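You operate a simulated robot arm through the tools that you are given. There is no shell and no other tool.

You are at the controls of a simulated robot arm. One attempt, no reset.

JOB
Tighten both gland nuts on their cables and pull-test both cables.
Fine: each nut tight before its cable is pulled; both cables hold.

Only the result counts: the job must be done as asked and must still hold three seconds after the hand-in. Knocking over, shifting, dropping, spilling or breaking anything else fails it.

ROBOT AND FRAMES
A 7-joint arm with a two-finger gripper, fixed in place. Base frame: the origin is on the floor under the middle of its stand, x ahead of it, y to its left, z up; the work surface is at about z = 80. Lengths are in cm, angles in rad, forces in N, time in s.
With the tool pointing down near the work surface it reaches from about 38 to 78 cm from the base axis. Its first joint turns from -2.496 to 2.496 rad. Payload 2.45 kg.
The TCP is the grasp point between the finger pads, 2.6 cm short of the fingertips. In the tool frame z runs along the fingers and y along their closing line. The gripper opens to 9.6 cm; its body begins 6.9 cm behind the TCP.
Orientation is told as [roll, pitch, yaw] about the base's x, y, z axes, in that order, counted from this pose: with the fingers straight down and closing along the base's y, the tool's x points along the base's -x, its y along +y and its z along -z.

CONTROLS
- The arm moves only by the tool step_arm. Its argument "increments" is a list of rows, each a list of 6 numbers: the shift along the tool's x, y, z in cm, then the turn, a rotation vector about the tool's x, y, z in rad. In form: [[tx, ty, tz, ax, ay, az], ...]. A call has 1 to 20 rows; each row is the pose to reach, as a shift and turn from the pose commanded when the call began, along the tool's axes at that moment. "hand" is the gripper command, from -1 (fully open) to 1 (shut), values between in proportion, set as the call begins (left out, the last holds). A row lasts 0.2 s, in which the tool goes at most 5 cm and 0.15 rad; a call with a longer step from one row to the next is refused whole, and so is a gripper value outside its range. A pose out of reach is approached as far as the arm can. The call stops where the force on the tool passes 60 N (or 10 N more than at its start, if that is more) or the arm is blocked; 0.2 s more then pass. The fingers move at their own pace (about 5 cm/s each) and stop on an object; they squeeze with about 42 N. The grip force told is the motor's: it shows also when the fingers shut on nothing. Time passes only in rows, and 0.2 s behind the last, so rows that repeat a pose let the fingers close. It gives the time, the measured TCP pose, the force on the tool (base axes), the opening and the grip force at its end, in the units of the frame above (readings bear some noise), with the torque about the TCP (base axes, N m) and any sound that the robot's microphone picked up.
- Cameras (640 x 400 px; columns grow to the right, rows downward): "scene" is fixed at [5, 49.81, 142.51]; the picture's right is [-0.98, -0.20, 0.00], its down [-0.05, 0.26, -0.96] and it looks along [0.19, -0.95, -0.26] (base axes); focal length 333 px, centre (320, 200). "wrist" rides on the gripper at [8.2, 0.3, -9.8] in the tool frame; the picture's right is [-0.04, 1.00, 0.00], its down [-0.73, -0.03, -0.68] and it looks along [-0.68, -0.03, 0.73] (tool axes); focal length 256 px, centre (320, 200). There is no depth. A picture from a camera that has moved, and an enlarged one, comes with that camera's place and axes in the base frame and with its lens.
- camera(camera): a new picture of that camera. No time passes.
- move_column(by): slides the trunk up (or, below 0, down) by that many cm; the arm rides with it, the base frame stays. It gives what a move gives, with no picture.
- enlarge(camera, box): a new picture of the part [left, top, right, bottom] of that camera's present view, enlarged. No time passes.
- hand_in(): hands the job in; it is judged then, once.

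Nothing tells you positions but the pictures and the camera data. Unless the task says otherwise, let go and move clear before handing in.

The tools are called after "Call:" by a JSON object that holds its "name" and its "arguments". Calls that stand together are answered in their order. step_arm: Moves the arm, as the interface text tells. Its arguments: {"type":"object","properties":{"increments":{"type":"array","items":{"type":"array","items":{"type":"number"}}},"hand":{"type":"number"}},"required":["increments"]} The other tools are called the same way: move_column (by) moves the trunk up or down; camera (camera) takes a picture; enlarge (camera, box) takes an enlarged picture of a part of a camera's view; hand_in () hands the job in.

At the start:

```text
time_s: 0.0
tool_pos: [23.23, -43.73, 114.88]
ee_rot: [0.002, 0.0, 0.0]
wrist_force: [-0.5, 0.3, 0.8]
moment: [-0.02, 0.0, 0.01]
finger_gap: 9.59
grasp_force: 0.0
trunk travel left (down, up): [-57.5, 6.5]
```

scene: 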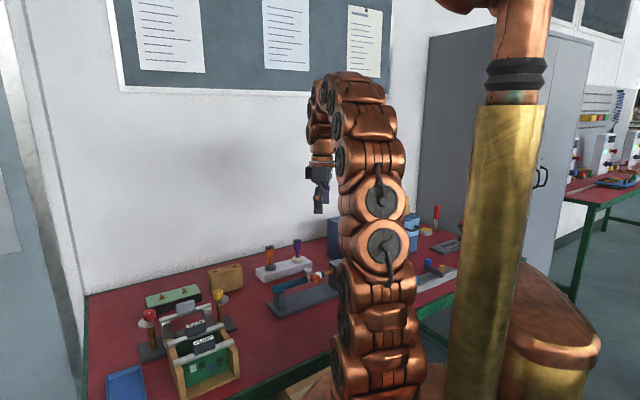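
wrist: 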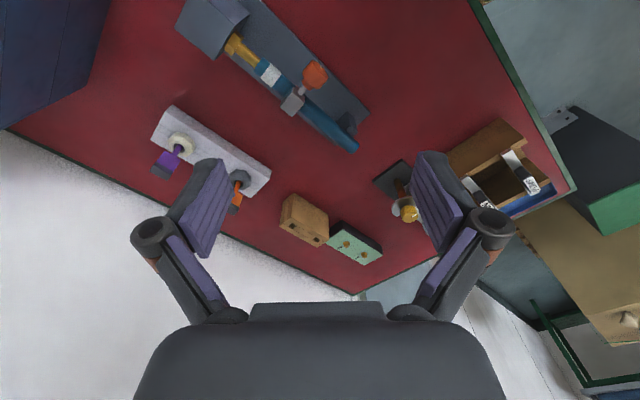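

I see a bench with a few fixtures: a white block with a purple and an orange-stemmed item, a blue cylinder on a grey plate, and other things. I'll look closer before moving.

Call:
{"name": "enlarge", "arguments": {"camera": "scene", "box": [80, 220, 340, 400]}}

Call:
{"name": "enlarge", "arguments": {"camera": "scene", "box": [240, 200, 480, 340]}}

Call:
{"name": "enlarge", "arguments": {"camera": "wrist", "box": [140, 0, 400, 240]}}

Call:
{"name": "enlarge", "arguments": {"camera": "wrist", "box": [370, 120, 570, 260]}}

```text
2.22 times, centred on (210, 310) of scene
camera zoom: at [5.0, 49.81, 142.51], right [-0.98, -0.2, 0.0], down [-0.05, 0.26, -0.96], along [0.19, -0.95, -0.26], focal length 740 px, centre (564, -44)
```

zoom: 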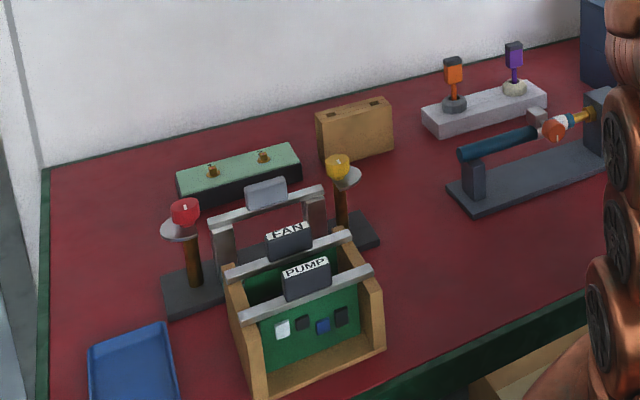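

```text
2.67 times, centred on (360, 270) of scene
camera zoom: at [5.0, 49.81, 142.51], right [-0.98, -0.2, 0.0], down [-0.05, 0.26, -0.96], along [0.19, -0.95, -0.26], focal length 888 px, centre (213, 13)
```

zoom: 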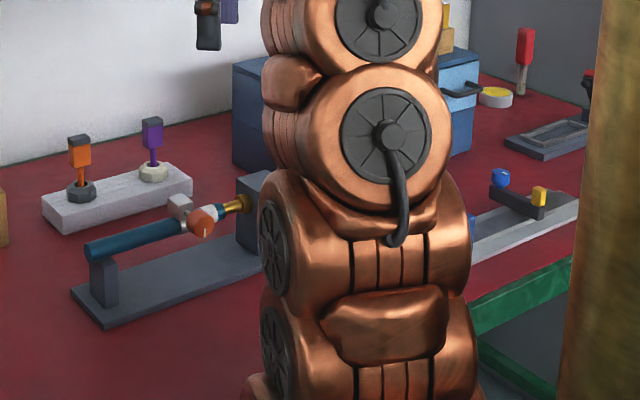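

```text
1.67 times, centred on (270, 120) of wrist
camera zoom: at [15.05, -43.51, 124.76], right [0.04, 1.0, 0.0], down [0.73, -0.03, 0.68], along [0.68, -0.02, -0.73], focal length 427 px, centre (403, 333)
```

zoom: 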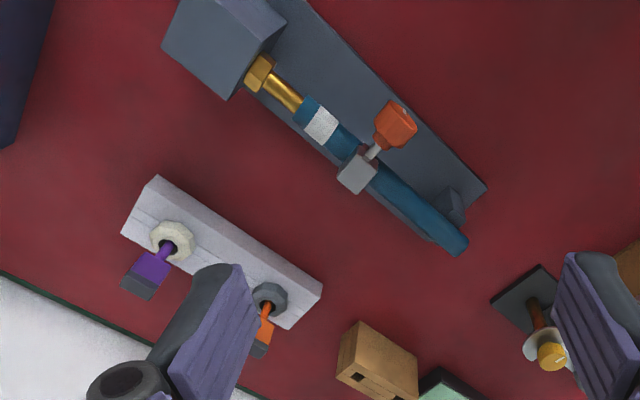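

```text
2.86 times, centred on (470, 190) of wrist
camera zoom: at [15.05, -43.51, 124.76], right [0.04, 1.0, 0.0], down [0.73, -0.03, 0.68], along [0.68, -0.02, -0.73], focal length 731 px, centre (-109, 229)
```

zoom: 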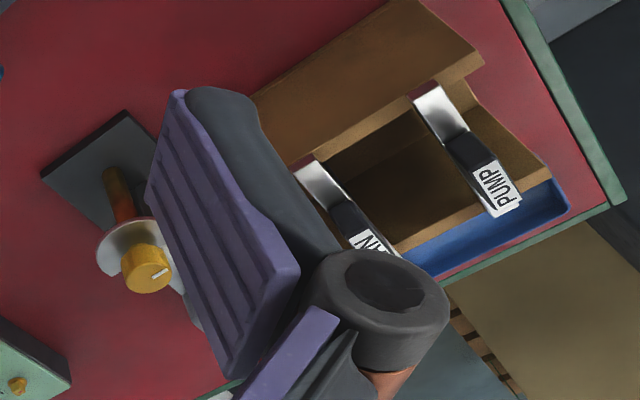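

The white block with two gland nuts sits around x 38–46, y −60 to −69; grey nut with orange cable, white nut with purple cable. I'll check the papers on the wall and surroundings before going closer.

Call:
{"name": "enlarge", "arguments": {"camera": "scene", "box": [120, 0, 400, 80]}}

Call:
{"name": "enlarge", "arguments": {"camera": "scene", "box": [240, 225, 340, 290]}}

Call:
{"name": "enlarge", "arguments": {"camera": "wrist", "box": [140, 90, 280, 220]}}

```text
2.29 times, centred on (260, 40) of scene
camera zoom: at [5.0, 49.81, 142.51], right [-0.98, -0.2, 0.0], down [-0.05, 0.26, -0.96], along [0.19, -0.95, -0.26], focal length 761 px, centre (457, 566)
```

zoom: 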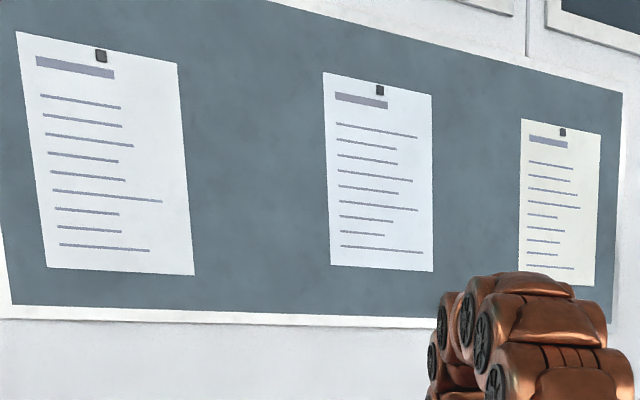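

```text
6.15 times, centred on (290, 258) of scene
camera zoom: at [5.0, 49.81, 142.51], right [-0.98, -0.2, 0.0], down [-0.05, 0.26, -0.96], along [0.19, -0.95, -0.26], focal length 2050 px, centre (505, -154)
```

zoom: 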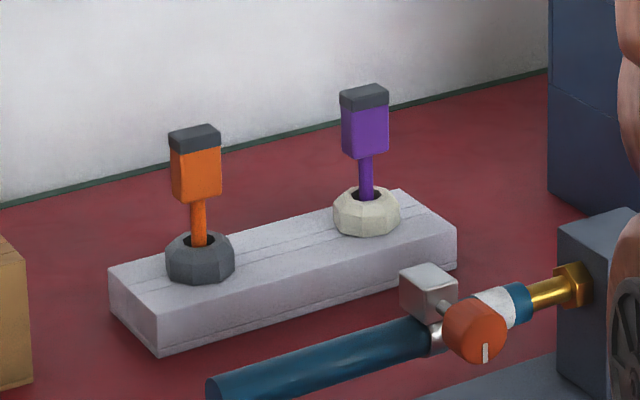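

```text
3.08 times, centred on (210, 155) of wrist
camera zoom: at [15.05, -43.51, 124.76], right [0.04, 1.0, 0.0], down [0.73, -0.03, 0.68], along [0.68, -0.02, -0.73], focal length 788 px, centre (658, 338)
```

zoom: 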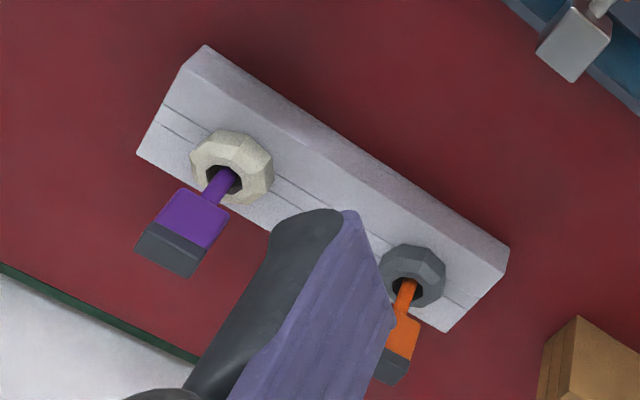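

The block top is near z 82.5, with nuts about 2 cm tall and plug heads reaching up to about z 92. I'll move to a closer vantage point with the wrist camera.

Call:
{"name": "step_arm", "arguments": {"increments": [[-1, -3, 2, 0, 0, 0], [-2, -6, 4, 0, 0, 0], [-3, -9, 6, 0, 0, 0], [-4, -12, 8, 0, 0, 0], [-4.8, -14.3, 10.5, 0, 0, 0], [-4.8, -14.3, 10.5, 0, 0, 0]], "hand": -1}}

Call:
{"name": "camera", "arguments": {"camera": "wrist"}}

Call:
{"name": "camera", "arguments": {"camera": "scene"}}

```text
time_s: 1.4
tool_pos: [27.87, -57.93, 104.51]
ee_rot: [0.002, 0.0, -0.002]
wrist_force: [-0.2, 0.2, 0.0]
moment: [0.0, 0.03, 0.01]
finger_gap: 9.6
grasp_force: 0.1
trunk travel left (down, up): [-57.5, 6.5]
```

```text
taken
camera wrist: at [19.79, -57.82, 114.3], right [0.04, 1.0, 0.0], down [0.73, -0.03, 0.68], along [0.68, -0.02, -0.73], focal length 256 px, centre (320, 200)
```

wrist: 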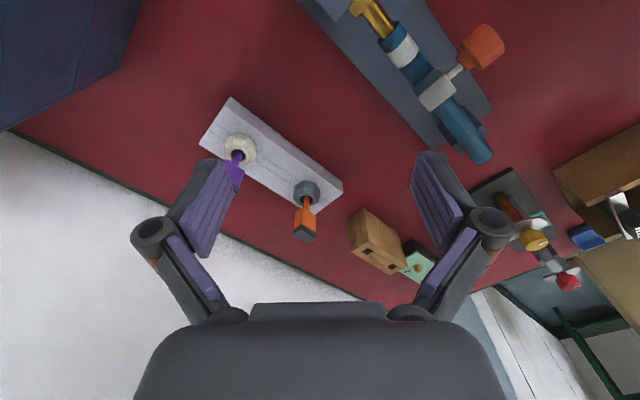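

```text
taken
```

scene: 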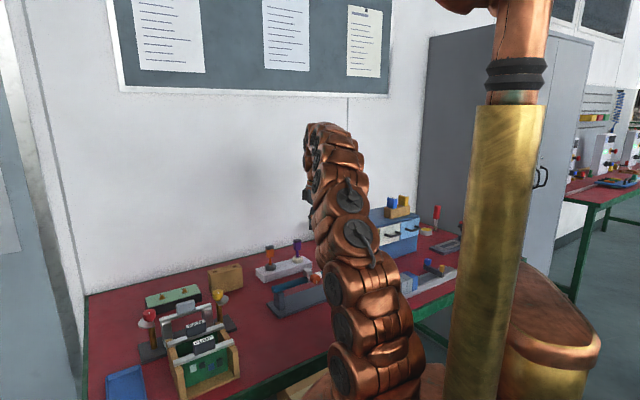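

The arm moved freely; the block is in view. I'll enlarge to measure the nuts.

Call:
{"name": "enlarge", "arguments": {"camera": "wrist", "box": [190, 90, 350, 250]}}

Call:
{"name": "enlarge", "arguments": {"camera": "scene", "box": [245, 180, 445, 310]}}

```text
2.50 times, centred on (270, 170) of wrist
camera zoom: at [19.79, -57.82, 114.3], right [0.04, 1.0, 0.0], down [0.73, -0.03, 0.68], along [0.68, -0.02, -0.73], focal length 640 px, centre (445, 275)
```

zoom: 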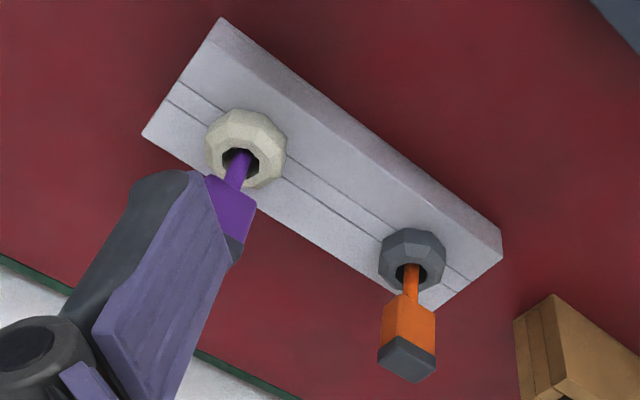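

```text
3.08 times, centred on (345, 245) of scene
camera zoom: at [5.0, 49.81, 142.51], right [-0.98, -0.2, 0.0], down [-0.05, 0.26, -0.96], along [0.19, -0.95, -0.26], focal length 1025 px, centre (243, 62)
```

zoom: 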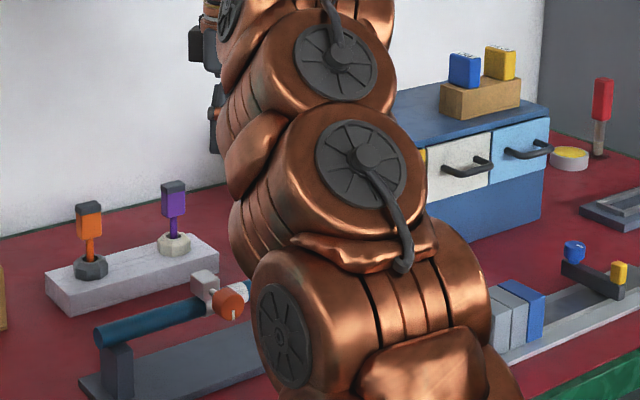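

Call:
{"name": "enlarge", "arguments": {"camera": "wrist", "box": [270, 160, 350, 250]}}

Call:
{"name": "enlarge", "arguments": {"camera": "wrist", "box": [200, 105, 280, 195]}}

Call:
{"name": "enlarge", "arguments": {"camera": "scene", "box": [250, 230, 320, 285]}}

```text
4.44 times, centred on (310, 205) of wrist
camera zoom: at [19.79, -57.82, 114.3], right [0.04, 1.0, 0.0], down [0.73, -0.03, 0.68], along [0.68, -0.02, -0.73], focal length 1138 px, centre (364, 178)
```

zoom: 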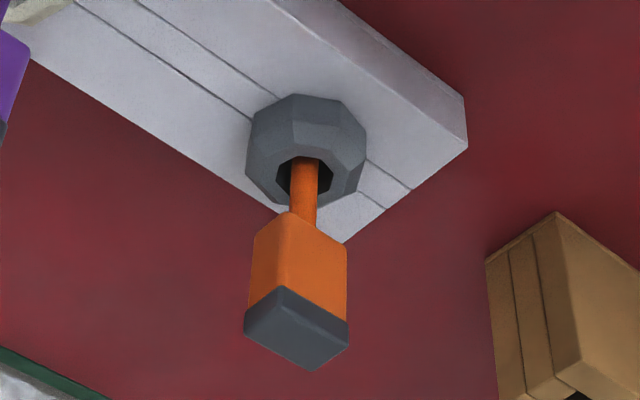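

```text
4.44 times, centred on (240, 150) of wrist
camera zoom: at [19.79, -57.82, 114.3], right [0.04, 1.0, 0.0], down [0.73, -0.03, 0.68], along [0.68, -0.02, -0.73], focal length 1138 px, centre (676, 422)
```

zoom: 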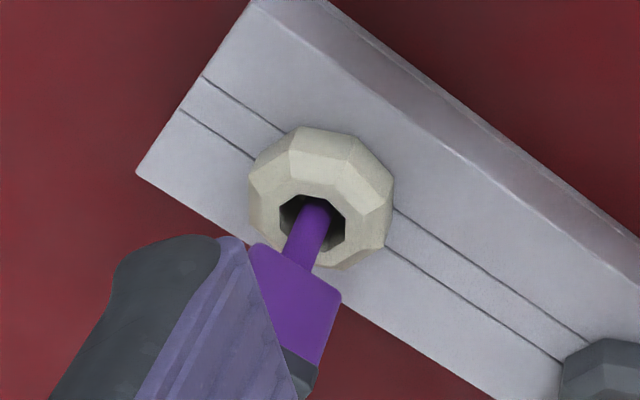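

```text
7.27 times, centred on (285, 258) of scene
camera zoom: at [5.0, 49.81, 142.51], right [-0.98, -0.2, 0.0], down [-0.05, 0.26, -0.96], along [0.19, -0.95, -0.26], focal length 2422 px, centre (574, -218)
```

zoom: 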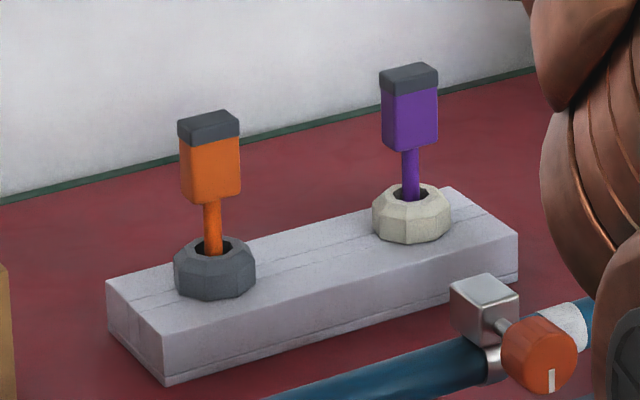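

The nuts look octagonal, with the plug head tops at about z 92. I'll move to a closer view of the grey nut while keeping the fingertips above the plugs.

Call:
{"name": "step_arm", "arguments": {"increments": [[-2, -1, 1.5, 0, 0, 0], [-4, -2, 3, 0, 0, 0], [-6, -2.5, 4.5, 0, 0, 0], [-8, -3, 6, 0, 0, 0], [-8, -3, 6.5, 0, 0, 0]]}}

Call:
{"name": "camera", "arguments": {"camera": "wrist"}}

Call:
{"name": "enlarge", "arguments": {"camera": "wrist", "box": [180, 60, 400, 260]}}

```text
time_s: 2.6
tool_pos: [36.19, -61.0, 97.66]
ee_rot: [0.003, 0.0, -0.001]
wrist_force: [0.7, -0.7, -0.3]
moment: [-0.02, -0.03, -0.02]
finger_gap: 9.6
grasp_force: 0.0
trunk travel left (down, up): [-57.5, 6.5]
```

```text
taken
camera wrist: at [27.9, -60.77, 107.62], right [0.04, 1.0, 0.0], down [0.73, -0.03, 0.68], along [0.68, -0.02, -0.73], focal length 256 px, centre (320, 200)
```

wrist: 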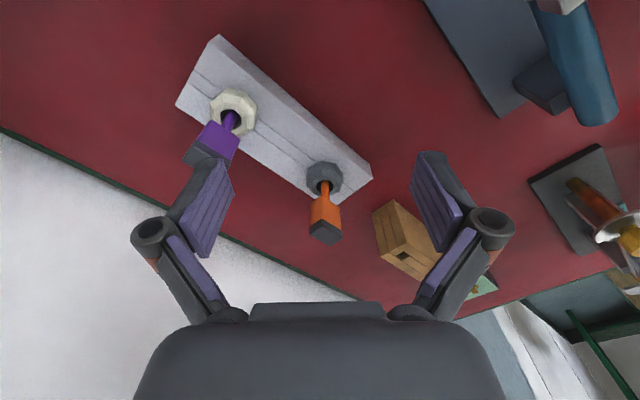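

```text
2.00 times, centred on (290, 160) of wrist
camera zoom: at [27.9, -60.77, 107.62], right [0.04, 1.0, 0.0], down [0.73, -0.03, 0.68], along [0.68, -0.02, -0.73], focal length 512 px, centre (380, 280)
```

zoom: 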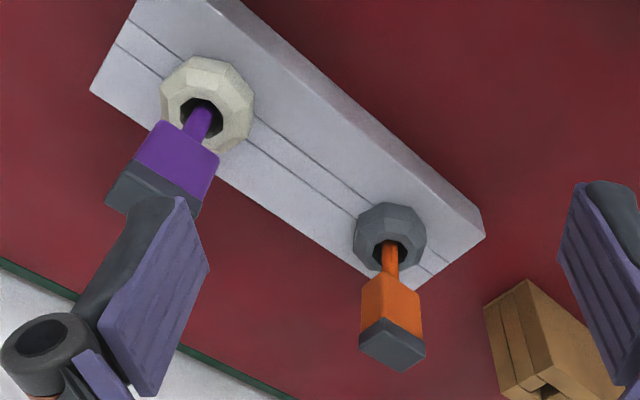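

Grey nut is around (46.8, −60.8). I'll move directly above it with fingertips just clear of the plug and look again.

Call:
{"name": "step_arm", "arguments": {"increments": [[-3.5, 0.1, 0, 0, 0, 0], [-7, 0.2, 0, 0, 0, 0], [-10.6, 0.2, 0, 0, 0, 0], [-10.6, 0.2, 0.5, 0, 0, 0], [-10.6, 0.2, 0.5, 0, 0, 0]]}}

Call:
{"name": "camera", "arguments": {"camera": "wrist"}}

Call:
{"name": "enlarge", "arguments": {"camera": "wrist", "box": [220, 60, 420, 200]}}

Call:
{"name": "enlarge", "arguments": {"camera": "scene", "box": [230, 160, 350, 290]}}

```text
time_s: 3.8
tool_pos: [45.31, -59.73, 97.24]
ee_rot: [0.006, 0.002, -0.003]
wrist_force: [0.6, -0.7, 0.3]
moment: [0.02, -0.02, -0.01]
finger_gap: 9.58
grasp_force: 0.1
out of reach, approached as far as the arm can: row 3, 4, 5
trunk travel left (down, up): [-57.5, 6.5]
```

```text
taken
camera wrist: at [37.14, -59.69, 106.99], right [0.04, 1.0, 0.0], down [0.73, -0.03, 0.68], along [0.68, -0.02, -0.73], focal length 256 px, centre (320, 200)
```

wrist: 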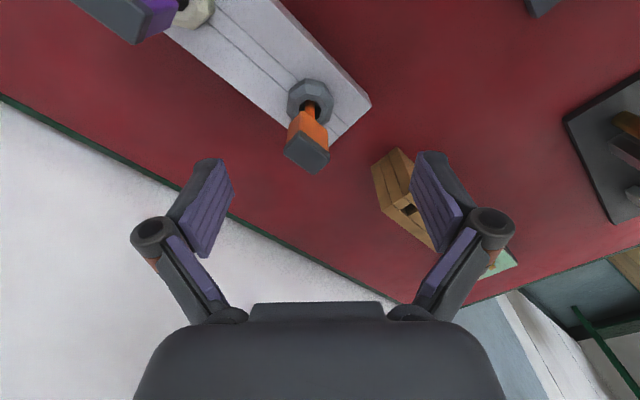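

```text
2.86 times, centred on (320, 130) of wrist
camera zoom: at [37.14, -59.69, 106.99], right [0.04, 1.0, 0.0], down [0.73, -0.03, 0.68], along [0.68, -0.02, -0.73], focal length 731 px, centre (320, 400)
```

zoom: 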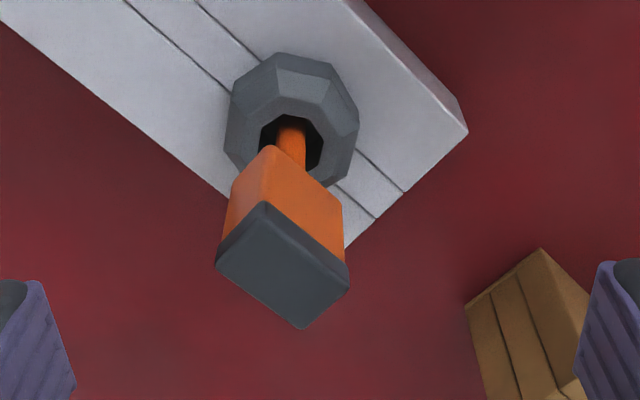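

```text
3.08 times, centred on (290, 225) of scene
camera zoom: at [5.0, 49.81, 142.51], right [-0.98, -0.2, 0.0], down [-0.05, 0.26, -0.96], along [0.19, -0.95, -0.26], focal length 1025 px, centre (412, 123)
```

zoom: 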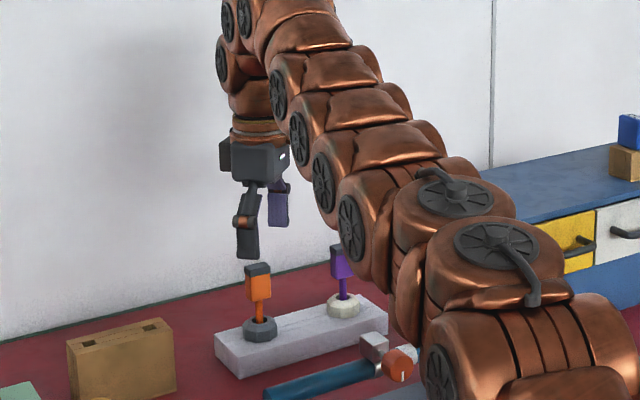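

The arm is near full stretch here because the shoulder sits low. Raising the trunk should give more reach at the nut height, so I'll raise it and then continue.

Call:
{"name": "move_column", "arguments": {"by": 6.5}}

```text
time_s: 4.8
tool_pos: [45.34, -59.84, 103.72]
ee_rot: [0.003, 0.0, -0.001]
wrist_force: [-0.3, -0.3, 0.0]
moment: [0.0, -0.01, -0.02]
finger_gap: 9.6
grasp_force: 0.0
trunk travel left (down, up): [-64.0, 0.0]
```

Trunk is up. The grey nut flats appear turned about −0.25 rad from the gripper's closing line. I'll test how far the wrist can turn counter-clockwise (to maximize tightening stroke) while high up.

Call:
{"name": "step_arm", "arguments": {"increments": [[0, 0, 0, 0, 0, -0.15], [0, 0, 0, 0, 0, -0.3], [0, 0, 0, 0, 0, -0.45], [0, 0, 0, 0, 0, -0.6], [0, 0, 0, 0, 0, -0.75], [0, 0, 0, 0, 0, -0.9], [0, 0, 0, 0, 0, -1.05], [0, 0, 0, 0, 0, -1.2], [0, 0, 0, 0, 0, -1.35], [0, 0, 0, 0, 0, -1.5], [0, 0, 0, 0, 0, -1.65], [0, 0, 0, 0, 0, -1.8], [0, 0, 0, 0, 0, -1.95], [0, 0, 0, 0, 0, -2.1], [0, 0, 0, 0, 0, -2.25], [0, 0, 0, 0, 0, -2.4], [0, 0, 0, 0, 0, -2.55], [0, 0, 0, 0, 0, -2.7]]}}

```text
time_s: 8.6
tool_pos: [41.02, -51.49, 106.31]
ee_rot: [-0.008, 0.022, 2.39]
wrist_force: [-0.7, -1.0, 0.1]
moment: [0.07, -0.03, 0.0]
finger_gap: 9.61
grasp_force: 0.1
out of reach, approached as far as the arm can: row 15, 16, 17, 18
trunk travel left (down, up): [-64.0, 0.0]
```

The turning limit is near yaw +2.1, leaving plenty of clockwise stroke. I'll turn back to about yaw 1.33, where the fingers should face the grey nut's flats, and partially close the gripper.

Call:
{"name": "step_arm", "arguments": {"increments": [[0, 0, 0, 0, 0, 0.14], [0, 0, 0, 0, 0, 0.28], [0, 0, 0, 0, 0, 0.42], [0, 0, 0, 0, 0, 0.56], [0, 0, 0, 0, 0, 0.7], [0, 0, 0, 0, 0, 0.84], [0, 0, 0, 0, 0, 0.98], [0, 0, 0, 0, 0, 1.12], [0, 0, 0, 0, 0, 1.26], [0, 0, 0, 0, 0, 1.374], [0, 0, 0, 0, 0, 1.374]], "hand": -0.4}}

```text
time_s: 11.0
tool_pos: [41.16, -51.48, 106.19]
ee_rot: [-0.024, -0.001, 1.012]
wrist_force: [1.2, 0.4, 0.4]
moment: [0.03, -0.01, 0.0]
finger_gap: 6.72
grasp_force: 0.1
trunk travel left (down, up): [-64.0, 0.0]
```

The command tracks the reached pose. Now I'll go above the grey nut at about (46.7, −60.8, 99) with yaw 1.33, removing the slight tilt.

Call:
{"name": "step_arm", "arguments": {"increments": [[1.2, -2.4, 1.7, -0.006, -0.0004, -0.08], [2.4, -4.8, 3.5, -0.012, -0.0007, -0.16], [3.7, -7.2, 5.2, -0.018, -0.001, -0.24], [4.92, -9.68, 7.0, -0.0239, -0.0014, -0.314], [4.92, -9.68, 7.0, -0.0239, -0.0014, -0.314]]}}

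Call:
{"name": "camera", "arguments": {"camera": "wrist"}}

Call:
{"name": "enlarge", "arguments": {"camera": "scene", "box": [230, 160, 350, 290]}}

```text
time_s: 12.2
tool_pos: [46.48, -60.02, 99.91]
ee_rot: [-0.001, 0.001, 1.303]
wrist_force: [0.6, 0.4, 1.0]
moment: [-0.04, 0.0, 0.0]
finger_gap: 6.77
grasp_force: 0.0
out of reach, approached as far as the arm can: row 4, 5
trunk travel left (down, up): [-64.0, 0.0]
```

```text
taken
camera wrist: at [44.03, -67.87, 109.79], right [-0.95, 0.3, 0.0], down [0.22, 0.7, 0.68], along [0.21, 0.65, -0.73], focal length 256 px, centre (320, 200)
```

wrist: 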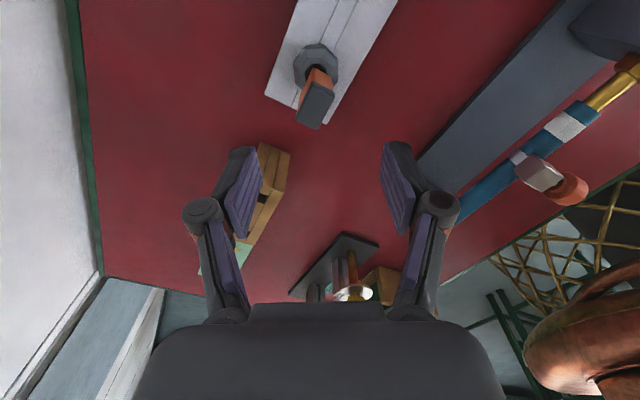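

```text
3.08 times, centred on (290, 225) of scene
camera zoom: at [5.0, 49.81, 142.51], right [-0.98, -0.2, 0.0], down [-0.05, 0.26, -0.96], along [0.19, -0.95, -0.26], focal length 1025 px, centre (412, 123)
```

zoom: 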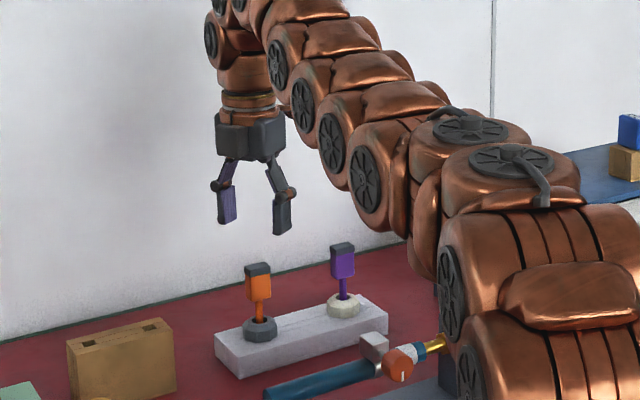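

Call:
{"name": "enlarge", "arguments": {"camera": "wrist", "box": [260, 20, 380, 140]}}

Call:
{"name": "camera", "arguments": {"camera": "scene"}}

```text
3.33 times, centred on (320, 80) of wrist
camera zoom: at [44.03, -67.87, 109.79], right [-0.95, 0.3, 0.0], down [0.22, 0.7, 0.68], along [0.21, 0.65, -0.73], focal length 853 px, centre (320, 600)
```

zoom: 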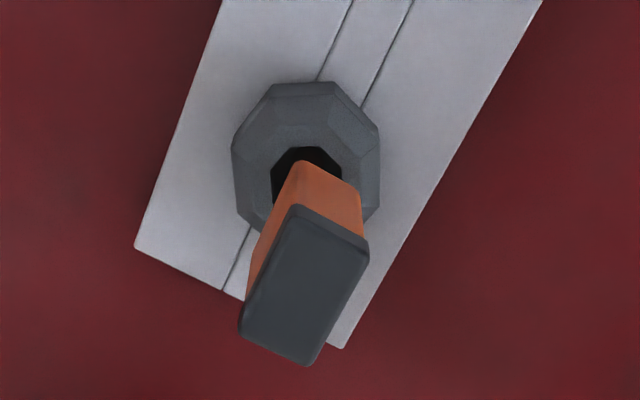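

```text
taken
```

scene: 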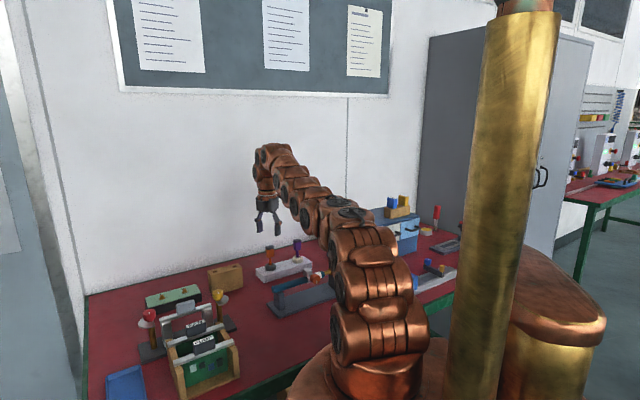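

The nut centre computes to about (46.7, −60.9) from this view too. I'll correct sideways and lower to just above the plug, then check.

Call:
{"name": "step_arm", "arguments": {"increments": [[0.2, -0.1, 1.5, 0, 0, 0], [0.5, -0.3, 3, 0, 0, 0], [0.79, -0.445, 4.9, 0, 0, -0.023], [0.79, -0.445, 4.9, 0, 0, -0.023]]}}

Call:
{"name": "camera", "arguments": {"camera": "wrist"}}

Call:
{"name": "enlarge", "arguments": {"camera": "scene", "box": [230, 160, 350, 290]}}

```text
time_s: 13.2
tool_pos: [46.57, -60.98, 95.05]
ee_rot: [0.0, 0.0, 1.35]
wrist_force: [-0.1, 0.2, -0.2]
moment: [0.04, 0.03, 0.0]
finger_gap: 6.72
grasp_force: 0.1
trunk travel left (down, up): [-64.0, 0.0]
```

```text
taken
camera wrist: at [44.56, -68.9, 104.9], right [-0.97, 0.26, 0.0], down [0.19, 0.71, 0.68], along [0.17, 0.66, -0.73], focal length 256 px, centre (320, 200)
```

wrist: 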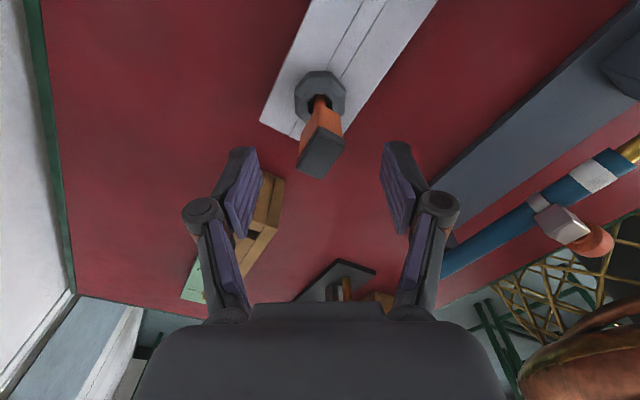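

```text
3.08 times, centred on (290, 225) of scene
camera zoom: at [5.0, 49.81, 142.51], right [-0.98, -0.2, 0.0], down [-0.05, 0.26, -0.96], along [0.19, -0.95, -0.26], focal length 1025 px, centre (412, 123)
```

zoom: 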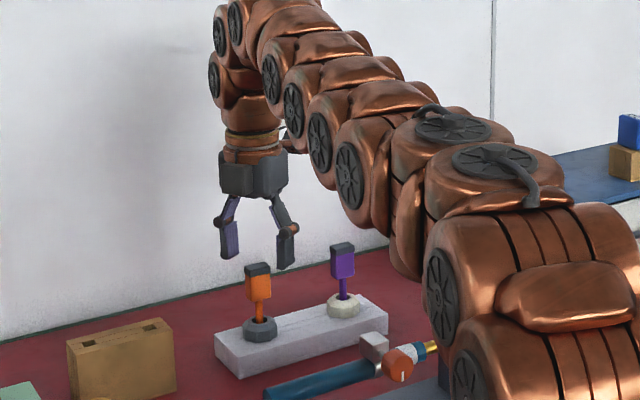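

The fingers straddle the orange plug and nut well centred. Lowering in two stages around the nut.

Call:
{"name": "step_arm", "arguments": {"increments": [[0, 0, 1.7, 0, 0, 0], [0, 0, 3.4, 0, 0, 0], [0, 0, 5.0, 0, 0, 0.012], [0, 0, 5.0, 0, 0, 0.024]]}}

Call:
{"name": "camera", "arguments": {"camera": "wrist"}}

Call:
{"name": "enlarge", "arguments": {"camera": "scene", "box": [230, 190, 330, 290]}}

```text
time_s: 14.2
tool_pos: [46.73, -61.09, 90.18]
ee_rot: [0.001, 0.001, 1.328]
wrist_force: [0.3, -0.7, 0.2]
moment: [-0.03, -0.01, 0.02]
finger_gap: 6.71
grasp_force: 0.1
trunk travel left (down, up): [-64.0, 0.0]
```

```text
taken
camera wrist: at [44.44, -68.88, 99.97], right [-0.96, 0.28, 0.0], down [0.21, 0.71, 0.68], along [0.19, 0.65, -0.73], focal length 256 px, centre (320, 200)
```

wrist: 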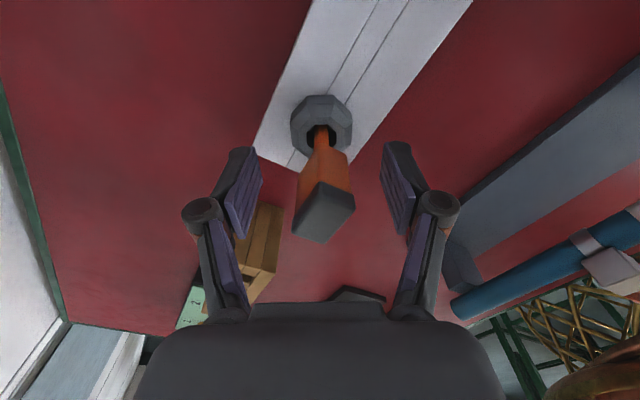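

```text
4.00 times, centred on (280, 240) of scene
camera zoom: at [5.0, 49.81, 142.51], right [-0.98, -0.2, 0.0], down [-0.05, 0.26, -0.96], along [0.19, -0.95, -0.26], focal length 1332 px, centre (480, 40)
```

zoom: 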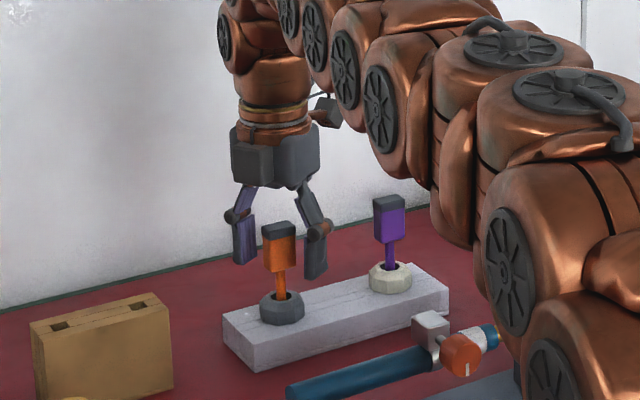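

Alignment is good (plug and nut centred between fingers, link clear of the valve). Lowering to nut height.

Call:
{"name": "step_arm", "arguments": {"increments": [[0, 0, 1.2, 0, 0, 0], [0, 0, 2.4, 0, 0, 0], [0, 0, 3.4, 0, 0, 0], [0, 0, 4.1, 0, 0, 0], [0, 0, 4.4, 0, 0, 0], [0, 0, 4.4, 0, 0, 0]]}}

Call:
{"name": "camera", "arguments": {"camera": "wrist"}}

Call:
{"name": "enlarge", "arguments": {"camera": "scene", "box": [230, 190, 330, 290]}}

```text
time_s: 15.6
tool_pos: [46.62, -61.05, 85.73]
ee_rot: [0.001, 0.001, 1.329]
wrist_force: [-0.2, 0.0, 0.3]
moment: [0.01, -0.01, 0.01]
finger_gap: 6.75
grasp_force: 0.0
trunk travel left (down, up): [-64.0, 0.0]
```

```text
taken
camera wrist: at [44.44, -68.93, 95.62], right [-0.96, 0.28, 0.0], down [0.21, 0.71, 0.68], along [0.19, 0.65, -0.73], focal length 256 px, centre (320, 200)
```

wrist: 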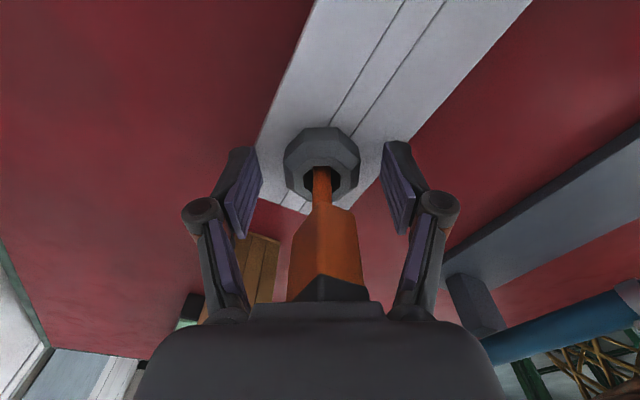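

```text
4.00 times, centred on (280, 240) of scene
camera zoom: at [5.0, 49.81, 142.51], right [-0.98, -0.2, 0.0], down [-0.05, 0.26, -0.96], along [0.19, -0.95, -0.26], focal length 1332 px, centre (480, 40)
```

zoom: 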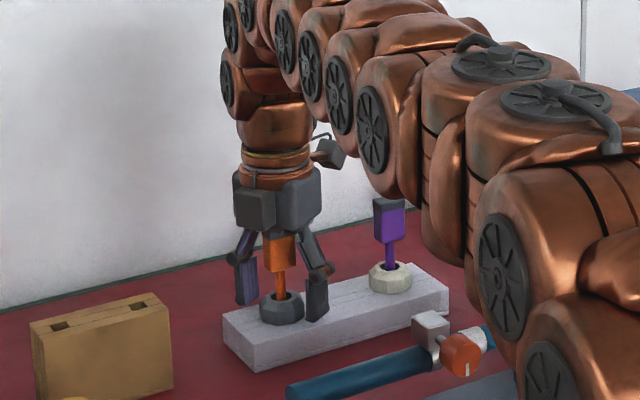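

Fingers are around the grey nut, with no contact force. Closing on the nut.

Call:
{"name": "step_arm", "arguments": {"increments": [[0, 0, 0, 0, 0, 0], [0, 0, 0, 0, 0, 0], [0, 0, 0, 0, 0, 0], [0, 0, 0, 0, 0, 0], [0, 0, 0, 0, 0, 0]], "hand": 1}}

Call:
{"name": "camera", "arguments": {"camera": "wrist"}}

```text
time_s: 16.8
tool_pos: [46.47, -61.07, 85.72]
ee_rot: [0.001, 0.003, 1.328]
wrist_force: [-7.1, 2.4, 0.5]
moment: [0.48, 0.61, 0.03]
finger_gap: 3.98
grasp_force: 45.0
trunk travel left (down, up): [-64.0, 0.0]
```

```text
taken
camera wrist: at [44.34, -68.94, 95.61], right [-0.96, 0.28, 0.0], down [0.21, 0.71, 0.68], along [0.19, 0.65, -0.73], focal length 256 px, centre (320, 200)
```

wrist: 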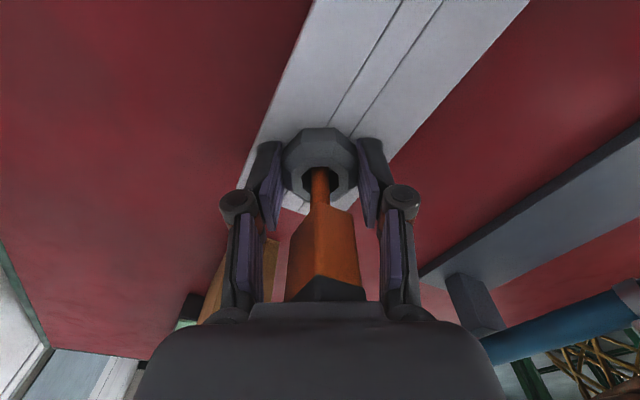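

The fingers hold the nut at a 3.98 cm gap, with a small side load. I'll ease the side load and begin turning clockwise (tool +z), watching torque and listening.

Call:
{"name": "step_arm", "arguments": {"increments": [[0, 0.15, 0, 0, 0, 0], [0, 0.15, 0, 0, 0, 0.08], [0, 0.15, 0, 0, 0, 0.16], [0, 0.15, 0, 0, 0, 0.24], [0, 0.15, 0, 0, 0, 0.32], [0, 0.15, 0, 0, 0, 0.4]]}}

Call:
{"name": "camera", "arguments": {"camera": "wrist"}}

```text
time_s: 18.2
tool_pos: [46.55, -61.0, 85.77]
ee_rot: [-0.003, 0.002, 0.922]
wrist_force: [-4.1, -0.1, 4.0]
moment: [-0.4, -0.07, 0.0]
finger_gap: 3.97
grasp_force: 45.5
trunk travel left (down, up): [-64.0, 0.0]
```

```text
taken
camera wrist: at [41.37, -67.37, 95.62], right [-0.77, 0.63, 0.0], down [0.46, 0.57, 0.68], along [0.43, 0.52, -0.74], focal length 256 px, centre (320, 200)
```

wrist: 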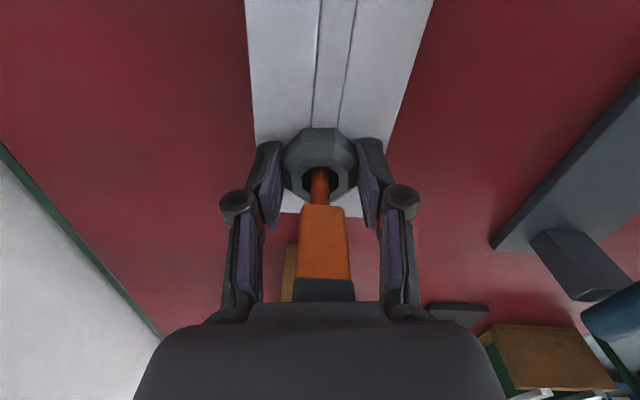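

The nut turns with the gripper and the plug stays aligned to the block. I'll continue a little more, watching whether the vertical force shows the nut going down or up.

Call:
{"name": "step_arm", "arguments": {"increments": [[0, 0.05, 0, 0, 0, 0.1], [0, 0.05, 0, 0, 0, 0.2], [0, 0.05, 0, 0, 0, 0.3], [0, 0.05, 0, 0, 0, 0.4], [0, 0.05, 0, 0, 0, 0.4]]}}

Call:
{"name": "enlarge", "arguments": {"camera": "scene", "box": [250, 220, 310, 290]}}

```text
time_s: 19.4
tool_pos: [46.58, -60.96, 85.69]
ee_rot: [-0.001, 0.001, 0.525]
wrist_force: [-3.5, 1.0, 9.6]
moment: [-0.74, 0.72, 0.02]
finger_gap: 3.98
grasp_force: 45.1
trunk travel left (down, up): [-64.0, 0.0]
```

```text
5.71 times, centred on (280, 255) of scene
camera zoom: at [5.0, 49.81, 142.51], right [-0.98, -0.2, 0.0], down [-0.05, 0.26, -0.96], along [0.19, -0.95, -0.26], focal length 1903 px, centre (549, -114)
```

zoom: 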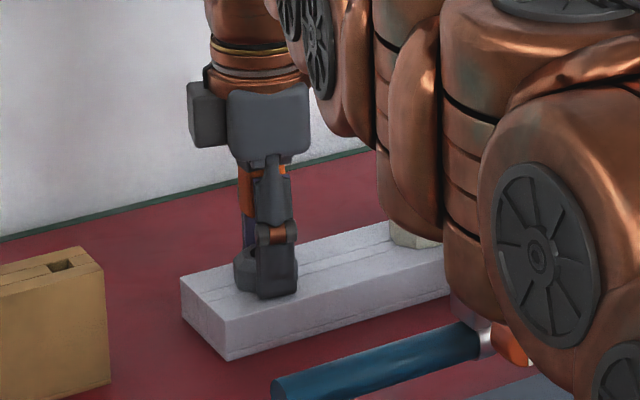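

The elbow moved as the wrist turned; I'll check clearance around the valve and the purple plug before continuing.

Call:
{"name": "camera", "arguments": {"camera": "scene"}}

Call:
{"name": "camera", "arguments": {"camera": "wrist"}}

Call:
{"name": "enlarge", "arguments": {"camera": "scene", "box": [240, 140, 440, 300]}}

```text
taken
```

scene: 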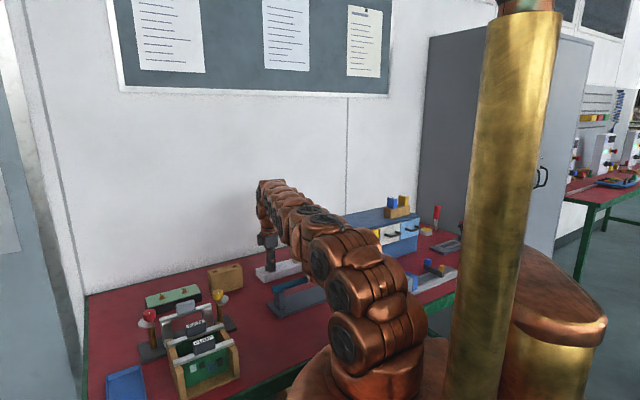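

```text
taken
camera wrist: at [39.25, -64.79, 95.61], right [-0.47, 0.88, 0.0], down [0.65, 0.34, 0.68], along [0.6, 0.32, -0.73], focal length 256 px, centre (320, 200)
```

wrist: 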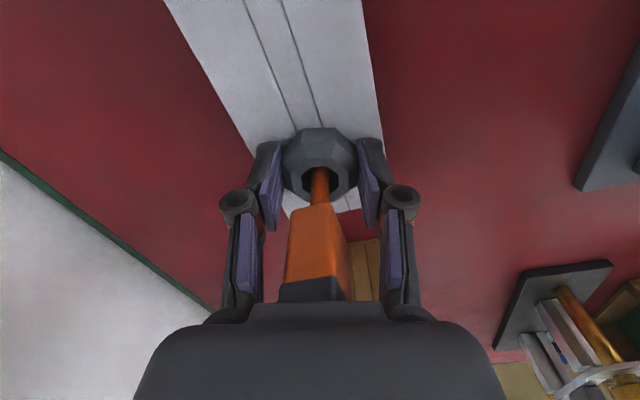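

```text
2.50 times, centred on (340, 220) of scene
camera zoom: at [5.0, 49.81, 142.51], right [-0.98, -0.2, 0.0], down [-0.05, 0.26, -0.96], along [0.19, -0.95, -0.26], focal length 833 px, centre (270, 150)
```

zoom: 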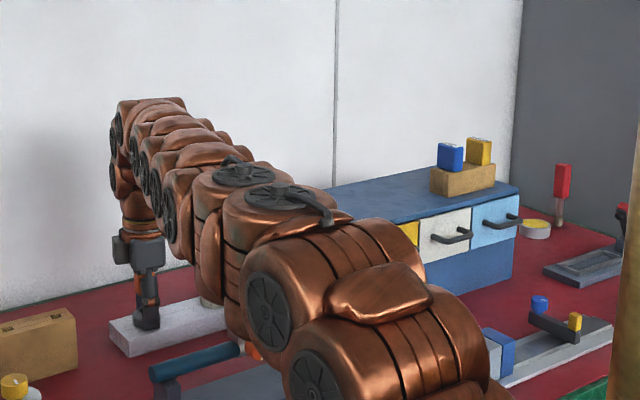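

Vertical force has grown to about +10 N. To find out whether this comes from the nut or something touching the hand, I'll open the fingers in place and read the force.

Call:
{"name": "step_arm", "arguments": {"increments": [[0, 0, 0, 0, 0, 0], [0, 0, 0, 0, 0, 0], [0, 0, 0, 0, 0, 0], [0, 0, 0, 0, 0, 0]], "hand": -0.2}}

Call:
{"name": "camera", "arguments": {"camera": "wrist"}}

Call:
{"name": "enlarge", "arguments": {"camera": "scene", "box": [250, 220, 310, 290]}}

```text
time_s: 20.4
tool_pos: [46.59, -60.86, 85.62]
ee_rot: [0.0, -0.001, 0.527]
wrist_force: [-0.2, 0.2, 0.5]
moment: [0.0, -0.01, -0.02]
finger_gap: 5.79
grasp_force: 0.1
trunk travel left (down, up): [-64.0, 0.0]
```

```text
taken
camera wrist: at [39.3, -64.84, 95.56], right [-0.47, 0.88, 0.0], down [0.65, 0.34, 0.68], along [0.6, 0.32, -0.73], focal length 256 px, centre (320, 200)
```

wrist: 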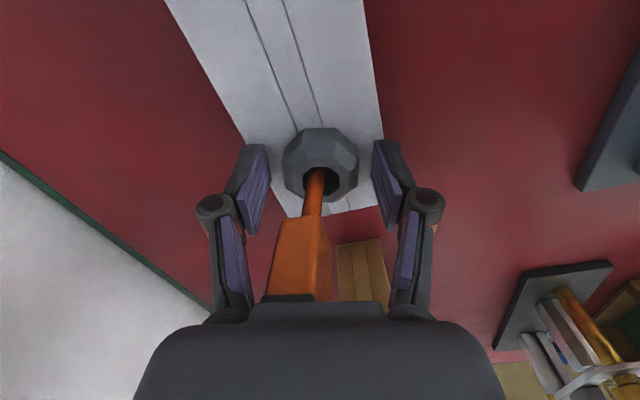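

```text
5.71 times, centred on (280, 255) of scene
camera zoom: at [5.0, 49.81, 142.51], right [-0.98, -0.2, 0.0], down [-0.05, 0.26, -0.96], along [0.19, -0.95, -0.26], focal length 1903 px, centre (549, -114)
```

zoom: 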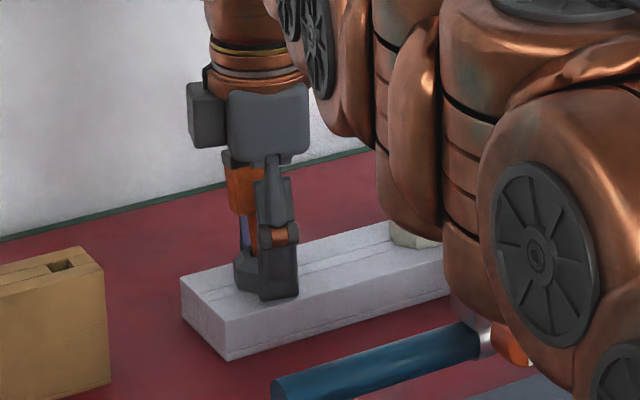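

The force came from the gripped nut, not from the hand touching anything. The plug seems to lean slightly now, so I'll look closely.

Call:
{"name": "enlarge", "arguments": {"camera": "wrist", "box": [220, 110, 420, 310]}}

Call:
{"name": "enlarge", "arguments": {"camera": "scene", "box": [260, 230, 300, 280]}}

```text
2.00 times, centred on (320, 210) of wrist
camera zoom: at [39.3, -64.84, 95.56], right [-0.47, 0.88, 0.0], down [0.65, 0.34, 0.68], along [0.6, 0.32, -0.73], focal length 512 px, centre (320, 180)
```

zoom: 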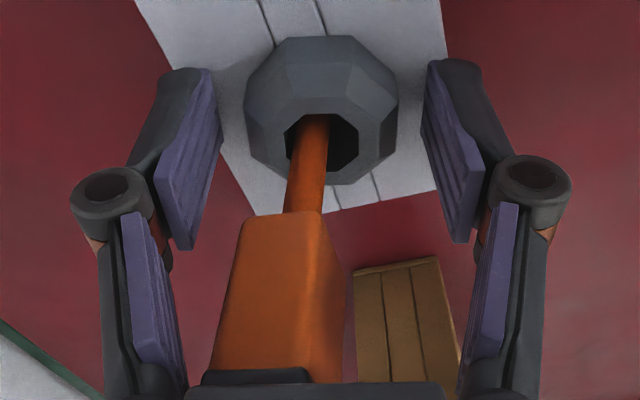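

```text
8.00 times, centred on (280, 255) of scene
camera zoom: at [5.0, 49.81, 142.51], right [-0.98, -0.2, 0.0], down [-0.05, 0.26, -0.96], along [0.19, -0.95, -0.26], focal length 2665 px, centre (640, -240)
```

zoom: 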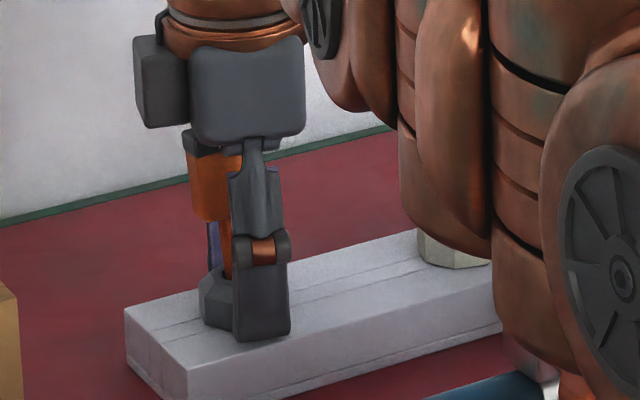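

The plug leans to one side, possibly brushed by the palm. I'll raise the hand 0.6 cm with open fingers and see whether it stands upright again.

Call:
{"name": "step_arm", "arguments": {"increments": [[0, 0, -0.3, 0, 0, 0], [0, 0, -0.6, 0, 0, 0], [0, 0, -0.6, 0, 0, 0]]}}

Call:
{"name": "enlarge", "arguments": {"camera": "wrist", "box": [220, 110, 420, 310]}}

Call:
{"name": "enlarge", "arguments": {"camera": "scene", "box": [260, 230, 300, 280]}}

```text
time_s: 21.2
tool_pos: [46.55, -61.04, 86.31]
ee_rot: [-0.001, 0.0, 0.529]
wrist_force: [-1.0, 0.4, -0.2]
moment: [-0.03, -0.02, 0.0]
finger_gap: 5.75
grasp_force: 0.1
trunk travel left (down, up): [-64.0, 0.0]
```

```text
2.00 times, centred on (320, 210) of wrist
camera zoom: at [39.32, -64.85, 96.14], right [-0.47, 0.88, 0.0], down [0.65, 0.34, 0.68], along [0.6, 0.32, -0.73], focal length 512 px, centre (320, 180)
```

zoom: 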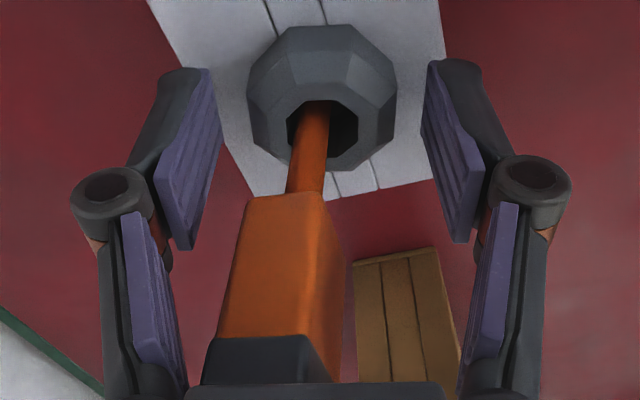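

```text
8.00 times, centred on (280, 255) of scene
camera zoom: at [5.0, 49.81, 142.51], right [-0.98, -0.2, 0.0], down [-0.05, 0.26, -0.96], along [0.19, -0.95, -0.26], focal length 2665 px, centre (640, -240)
```

zoom: 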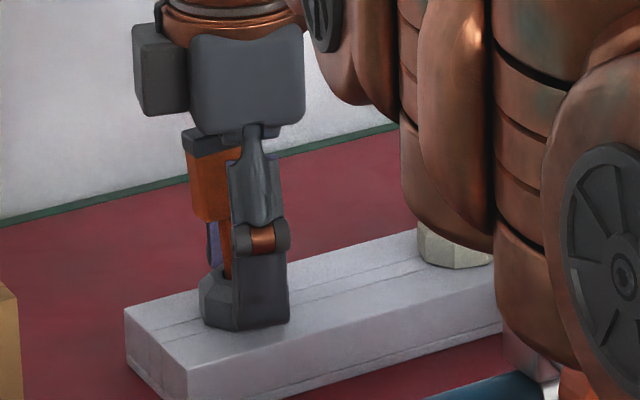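

The plug simply leans because the cable is still loose in the gland. I'll lower back, regrip the nut, and keep tightening clockwise.

Call:
{"name": "step_arm", "arguments": {"increments": [[0, 0, 0.3, 0, 0, 0], [0, 0, 0.6, 0, 0, 0], [0, 0, 0.6, 0, 0, 0]]}}

Call:
{"name": "step_arm", "arguments": {"increments": [[0, 0, 0, 0, 0, 0], [0, 0, 0, 0, 0, 0], [0, 0, 0, 0, 0, 0], [0, 0, 0, 0, 0, 0], [0, 0, 0, 0, 0, 0.08], [0, 0, 0, 0, 0, 0.16], [0, 0, 0, 0, 0, 0.24], [0, 0, 0, 0, 0, 0.32], [0, 0, 0, 0, 0, 0.4], [0, 0, 0, 0, 0, 0.48], [0, 0, 0, 0, 0, 0.48]], "hand": 1}}

Call:
{"name": "camera", "arguments": {"camera": "wrist"}}

Call:
{"name": "enlarge", "arguments": {"camera": "scene", "box": [240, 140, 440, 300]}}

```text
time_s: 22.0
tool_pos: [46.5, -61.01, 85.71]
ee_rot: [0.001, 0.001, 0.528]
wrist_force: [-0.8, 0.7, 0.0]
moment: [0.01, 0.01, 0.0]
finger_gap: 5.75
grasp_force: 0.0
trunk travel left (down, up): [-64.0, 0.0]
```

```text
time_s: 24.4
tool_pos: [46.36, -60.86, 85.69]
ee_rot: [0.002, 0.003, 0.046]
wrist_force: [-14.0, 25.6, -11.0]
moment: [0.9, -0.21, 0.08]
finger_gap: 3.99
grasp_force: 45.2
trunk travel left (down, up): [-64.0, 0.0]
```

```text
taken
camera wrist: at [38.32, -60.98, 95.53], right [-0.01, 1.0, 0.0], down [0.74, 0.0, 0.68], along [0.68, 0.01, -0.74], focal length 256 px, centre (320, 200)
```

wrist: 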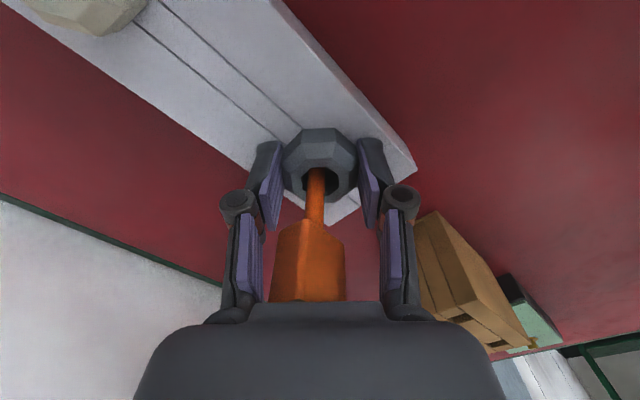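

```text
2.50 times, centred on (340, 220) of scene
camera zoom: at [5.0, 49.81, 142.51], right [-0.98, -0.2, 0.0], down [-0.05, 0.26, -0.96], along [0.19, -0.95, -0.26], focal length 833 px, centre (270, 150)
```

zoom: 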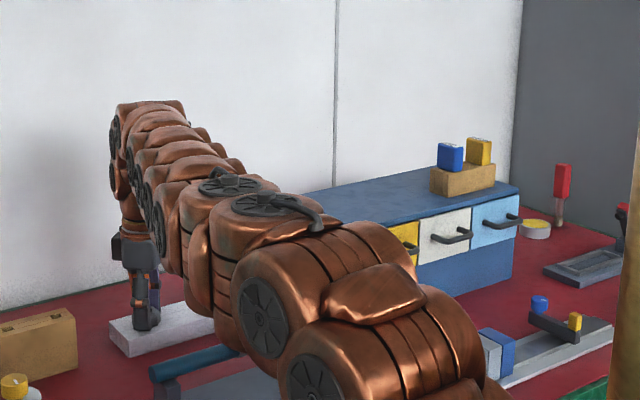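

The nut keeps turning but the rotation axis is slightly off, giving side load. I'll shift to relieve it and then go on turning.

Call:
{"name": "step_arm", "arguments": {"increments": [[0.07, 0.12, 0.04, 0, 0, 0], [0.13, 0.25, 0.07, 0, 0, 0], [0.13, 0.25, 0.07, 0, 0, 0]]}}

```text
time_s: 25.2
tool_pos: [46.44, -60.78, 85.69]
ee_rot: [-0.004, 0.001, 0.046]
wrist_force: [-0.6, 4.1, -10.2]
moment: [-0.63, 0.57, 0.02]
finger_gap: 4.0
grasp_force: 45.1
trunk travel left (down, up): [-64.0, 0.0]
```

Side load is relieved; the nut now pulls slightly downward, which fits tightening. Continue turning.

Call:
{"name": "step_arm", "arguments": {"increments": [[0, 0.03, 0.03, 0, 0, 0.1], [0, 0.03, 0.06, 0, 0, 0.2], [0, 0.03, 0.06, 0, 0, 0.3], [0, 0.03, 0.06, 0, 0, 0.4], [0, 0.03, 0.06, 0, 0, 0.5], [0, 0.03, 0.06, 0, 0, 0.6], [0, 0.03, 0.06, 0, 0, 0.6]]}}

Call:
{"name": "camera", "arguments": {"camera": "wrist"}}

Call:
{"name": "enlarge", "arguments": {"camera": "scene", "box": [240, 140, 440, 300]}}

```text
time_s: 26.8
tool_pos: [46.42, -60.65, 85.7]
ee_rot: [-0.003, -0.002, -0.553]
wrist_force: [6.4, -2.8, 6.8]
moment: [0.35, 0.72, -0.01]
finger_gap: 3.99
grasp_force: 45.2
trunk travel left (down, up): [-64.0, 0.0]
```

```text
taken
camera wrist: at [39.72, -56.18, 95.51], right [0.56, 0.83, 0.0], down [0.61, -0.41, 0.68], along [0.56, -0.38, -0.73], focal length 256 px, centre (320, 200)
```

wrist: 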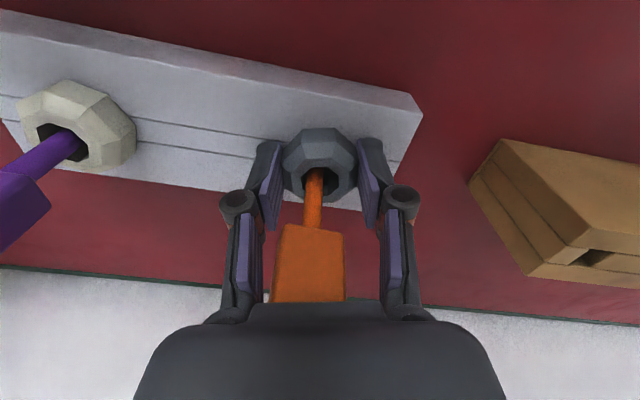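

```text
2.50 times, centred on (340, 220) of scene
camera zoom: at [5.0, 49.81, 142.51], right [-0.98, -0.2, 0.0], down [-0.05, 0.26, -0.96], along [0.19, -0.95, -0.26], focal length 833 px, centre (270, 150)
```

zoom: 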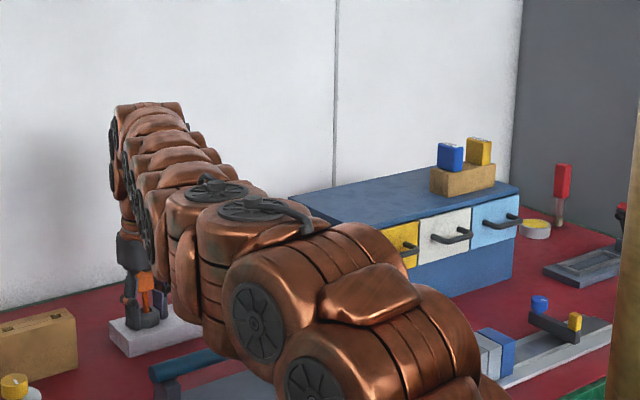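

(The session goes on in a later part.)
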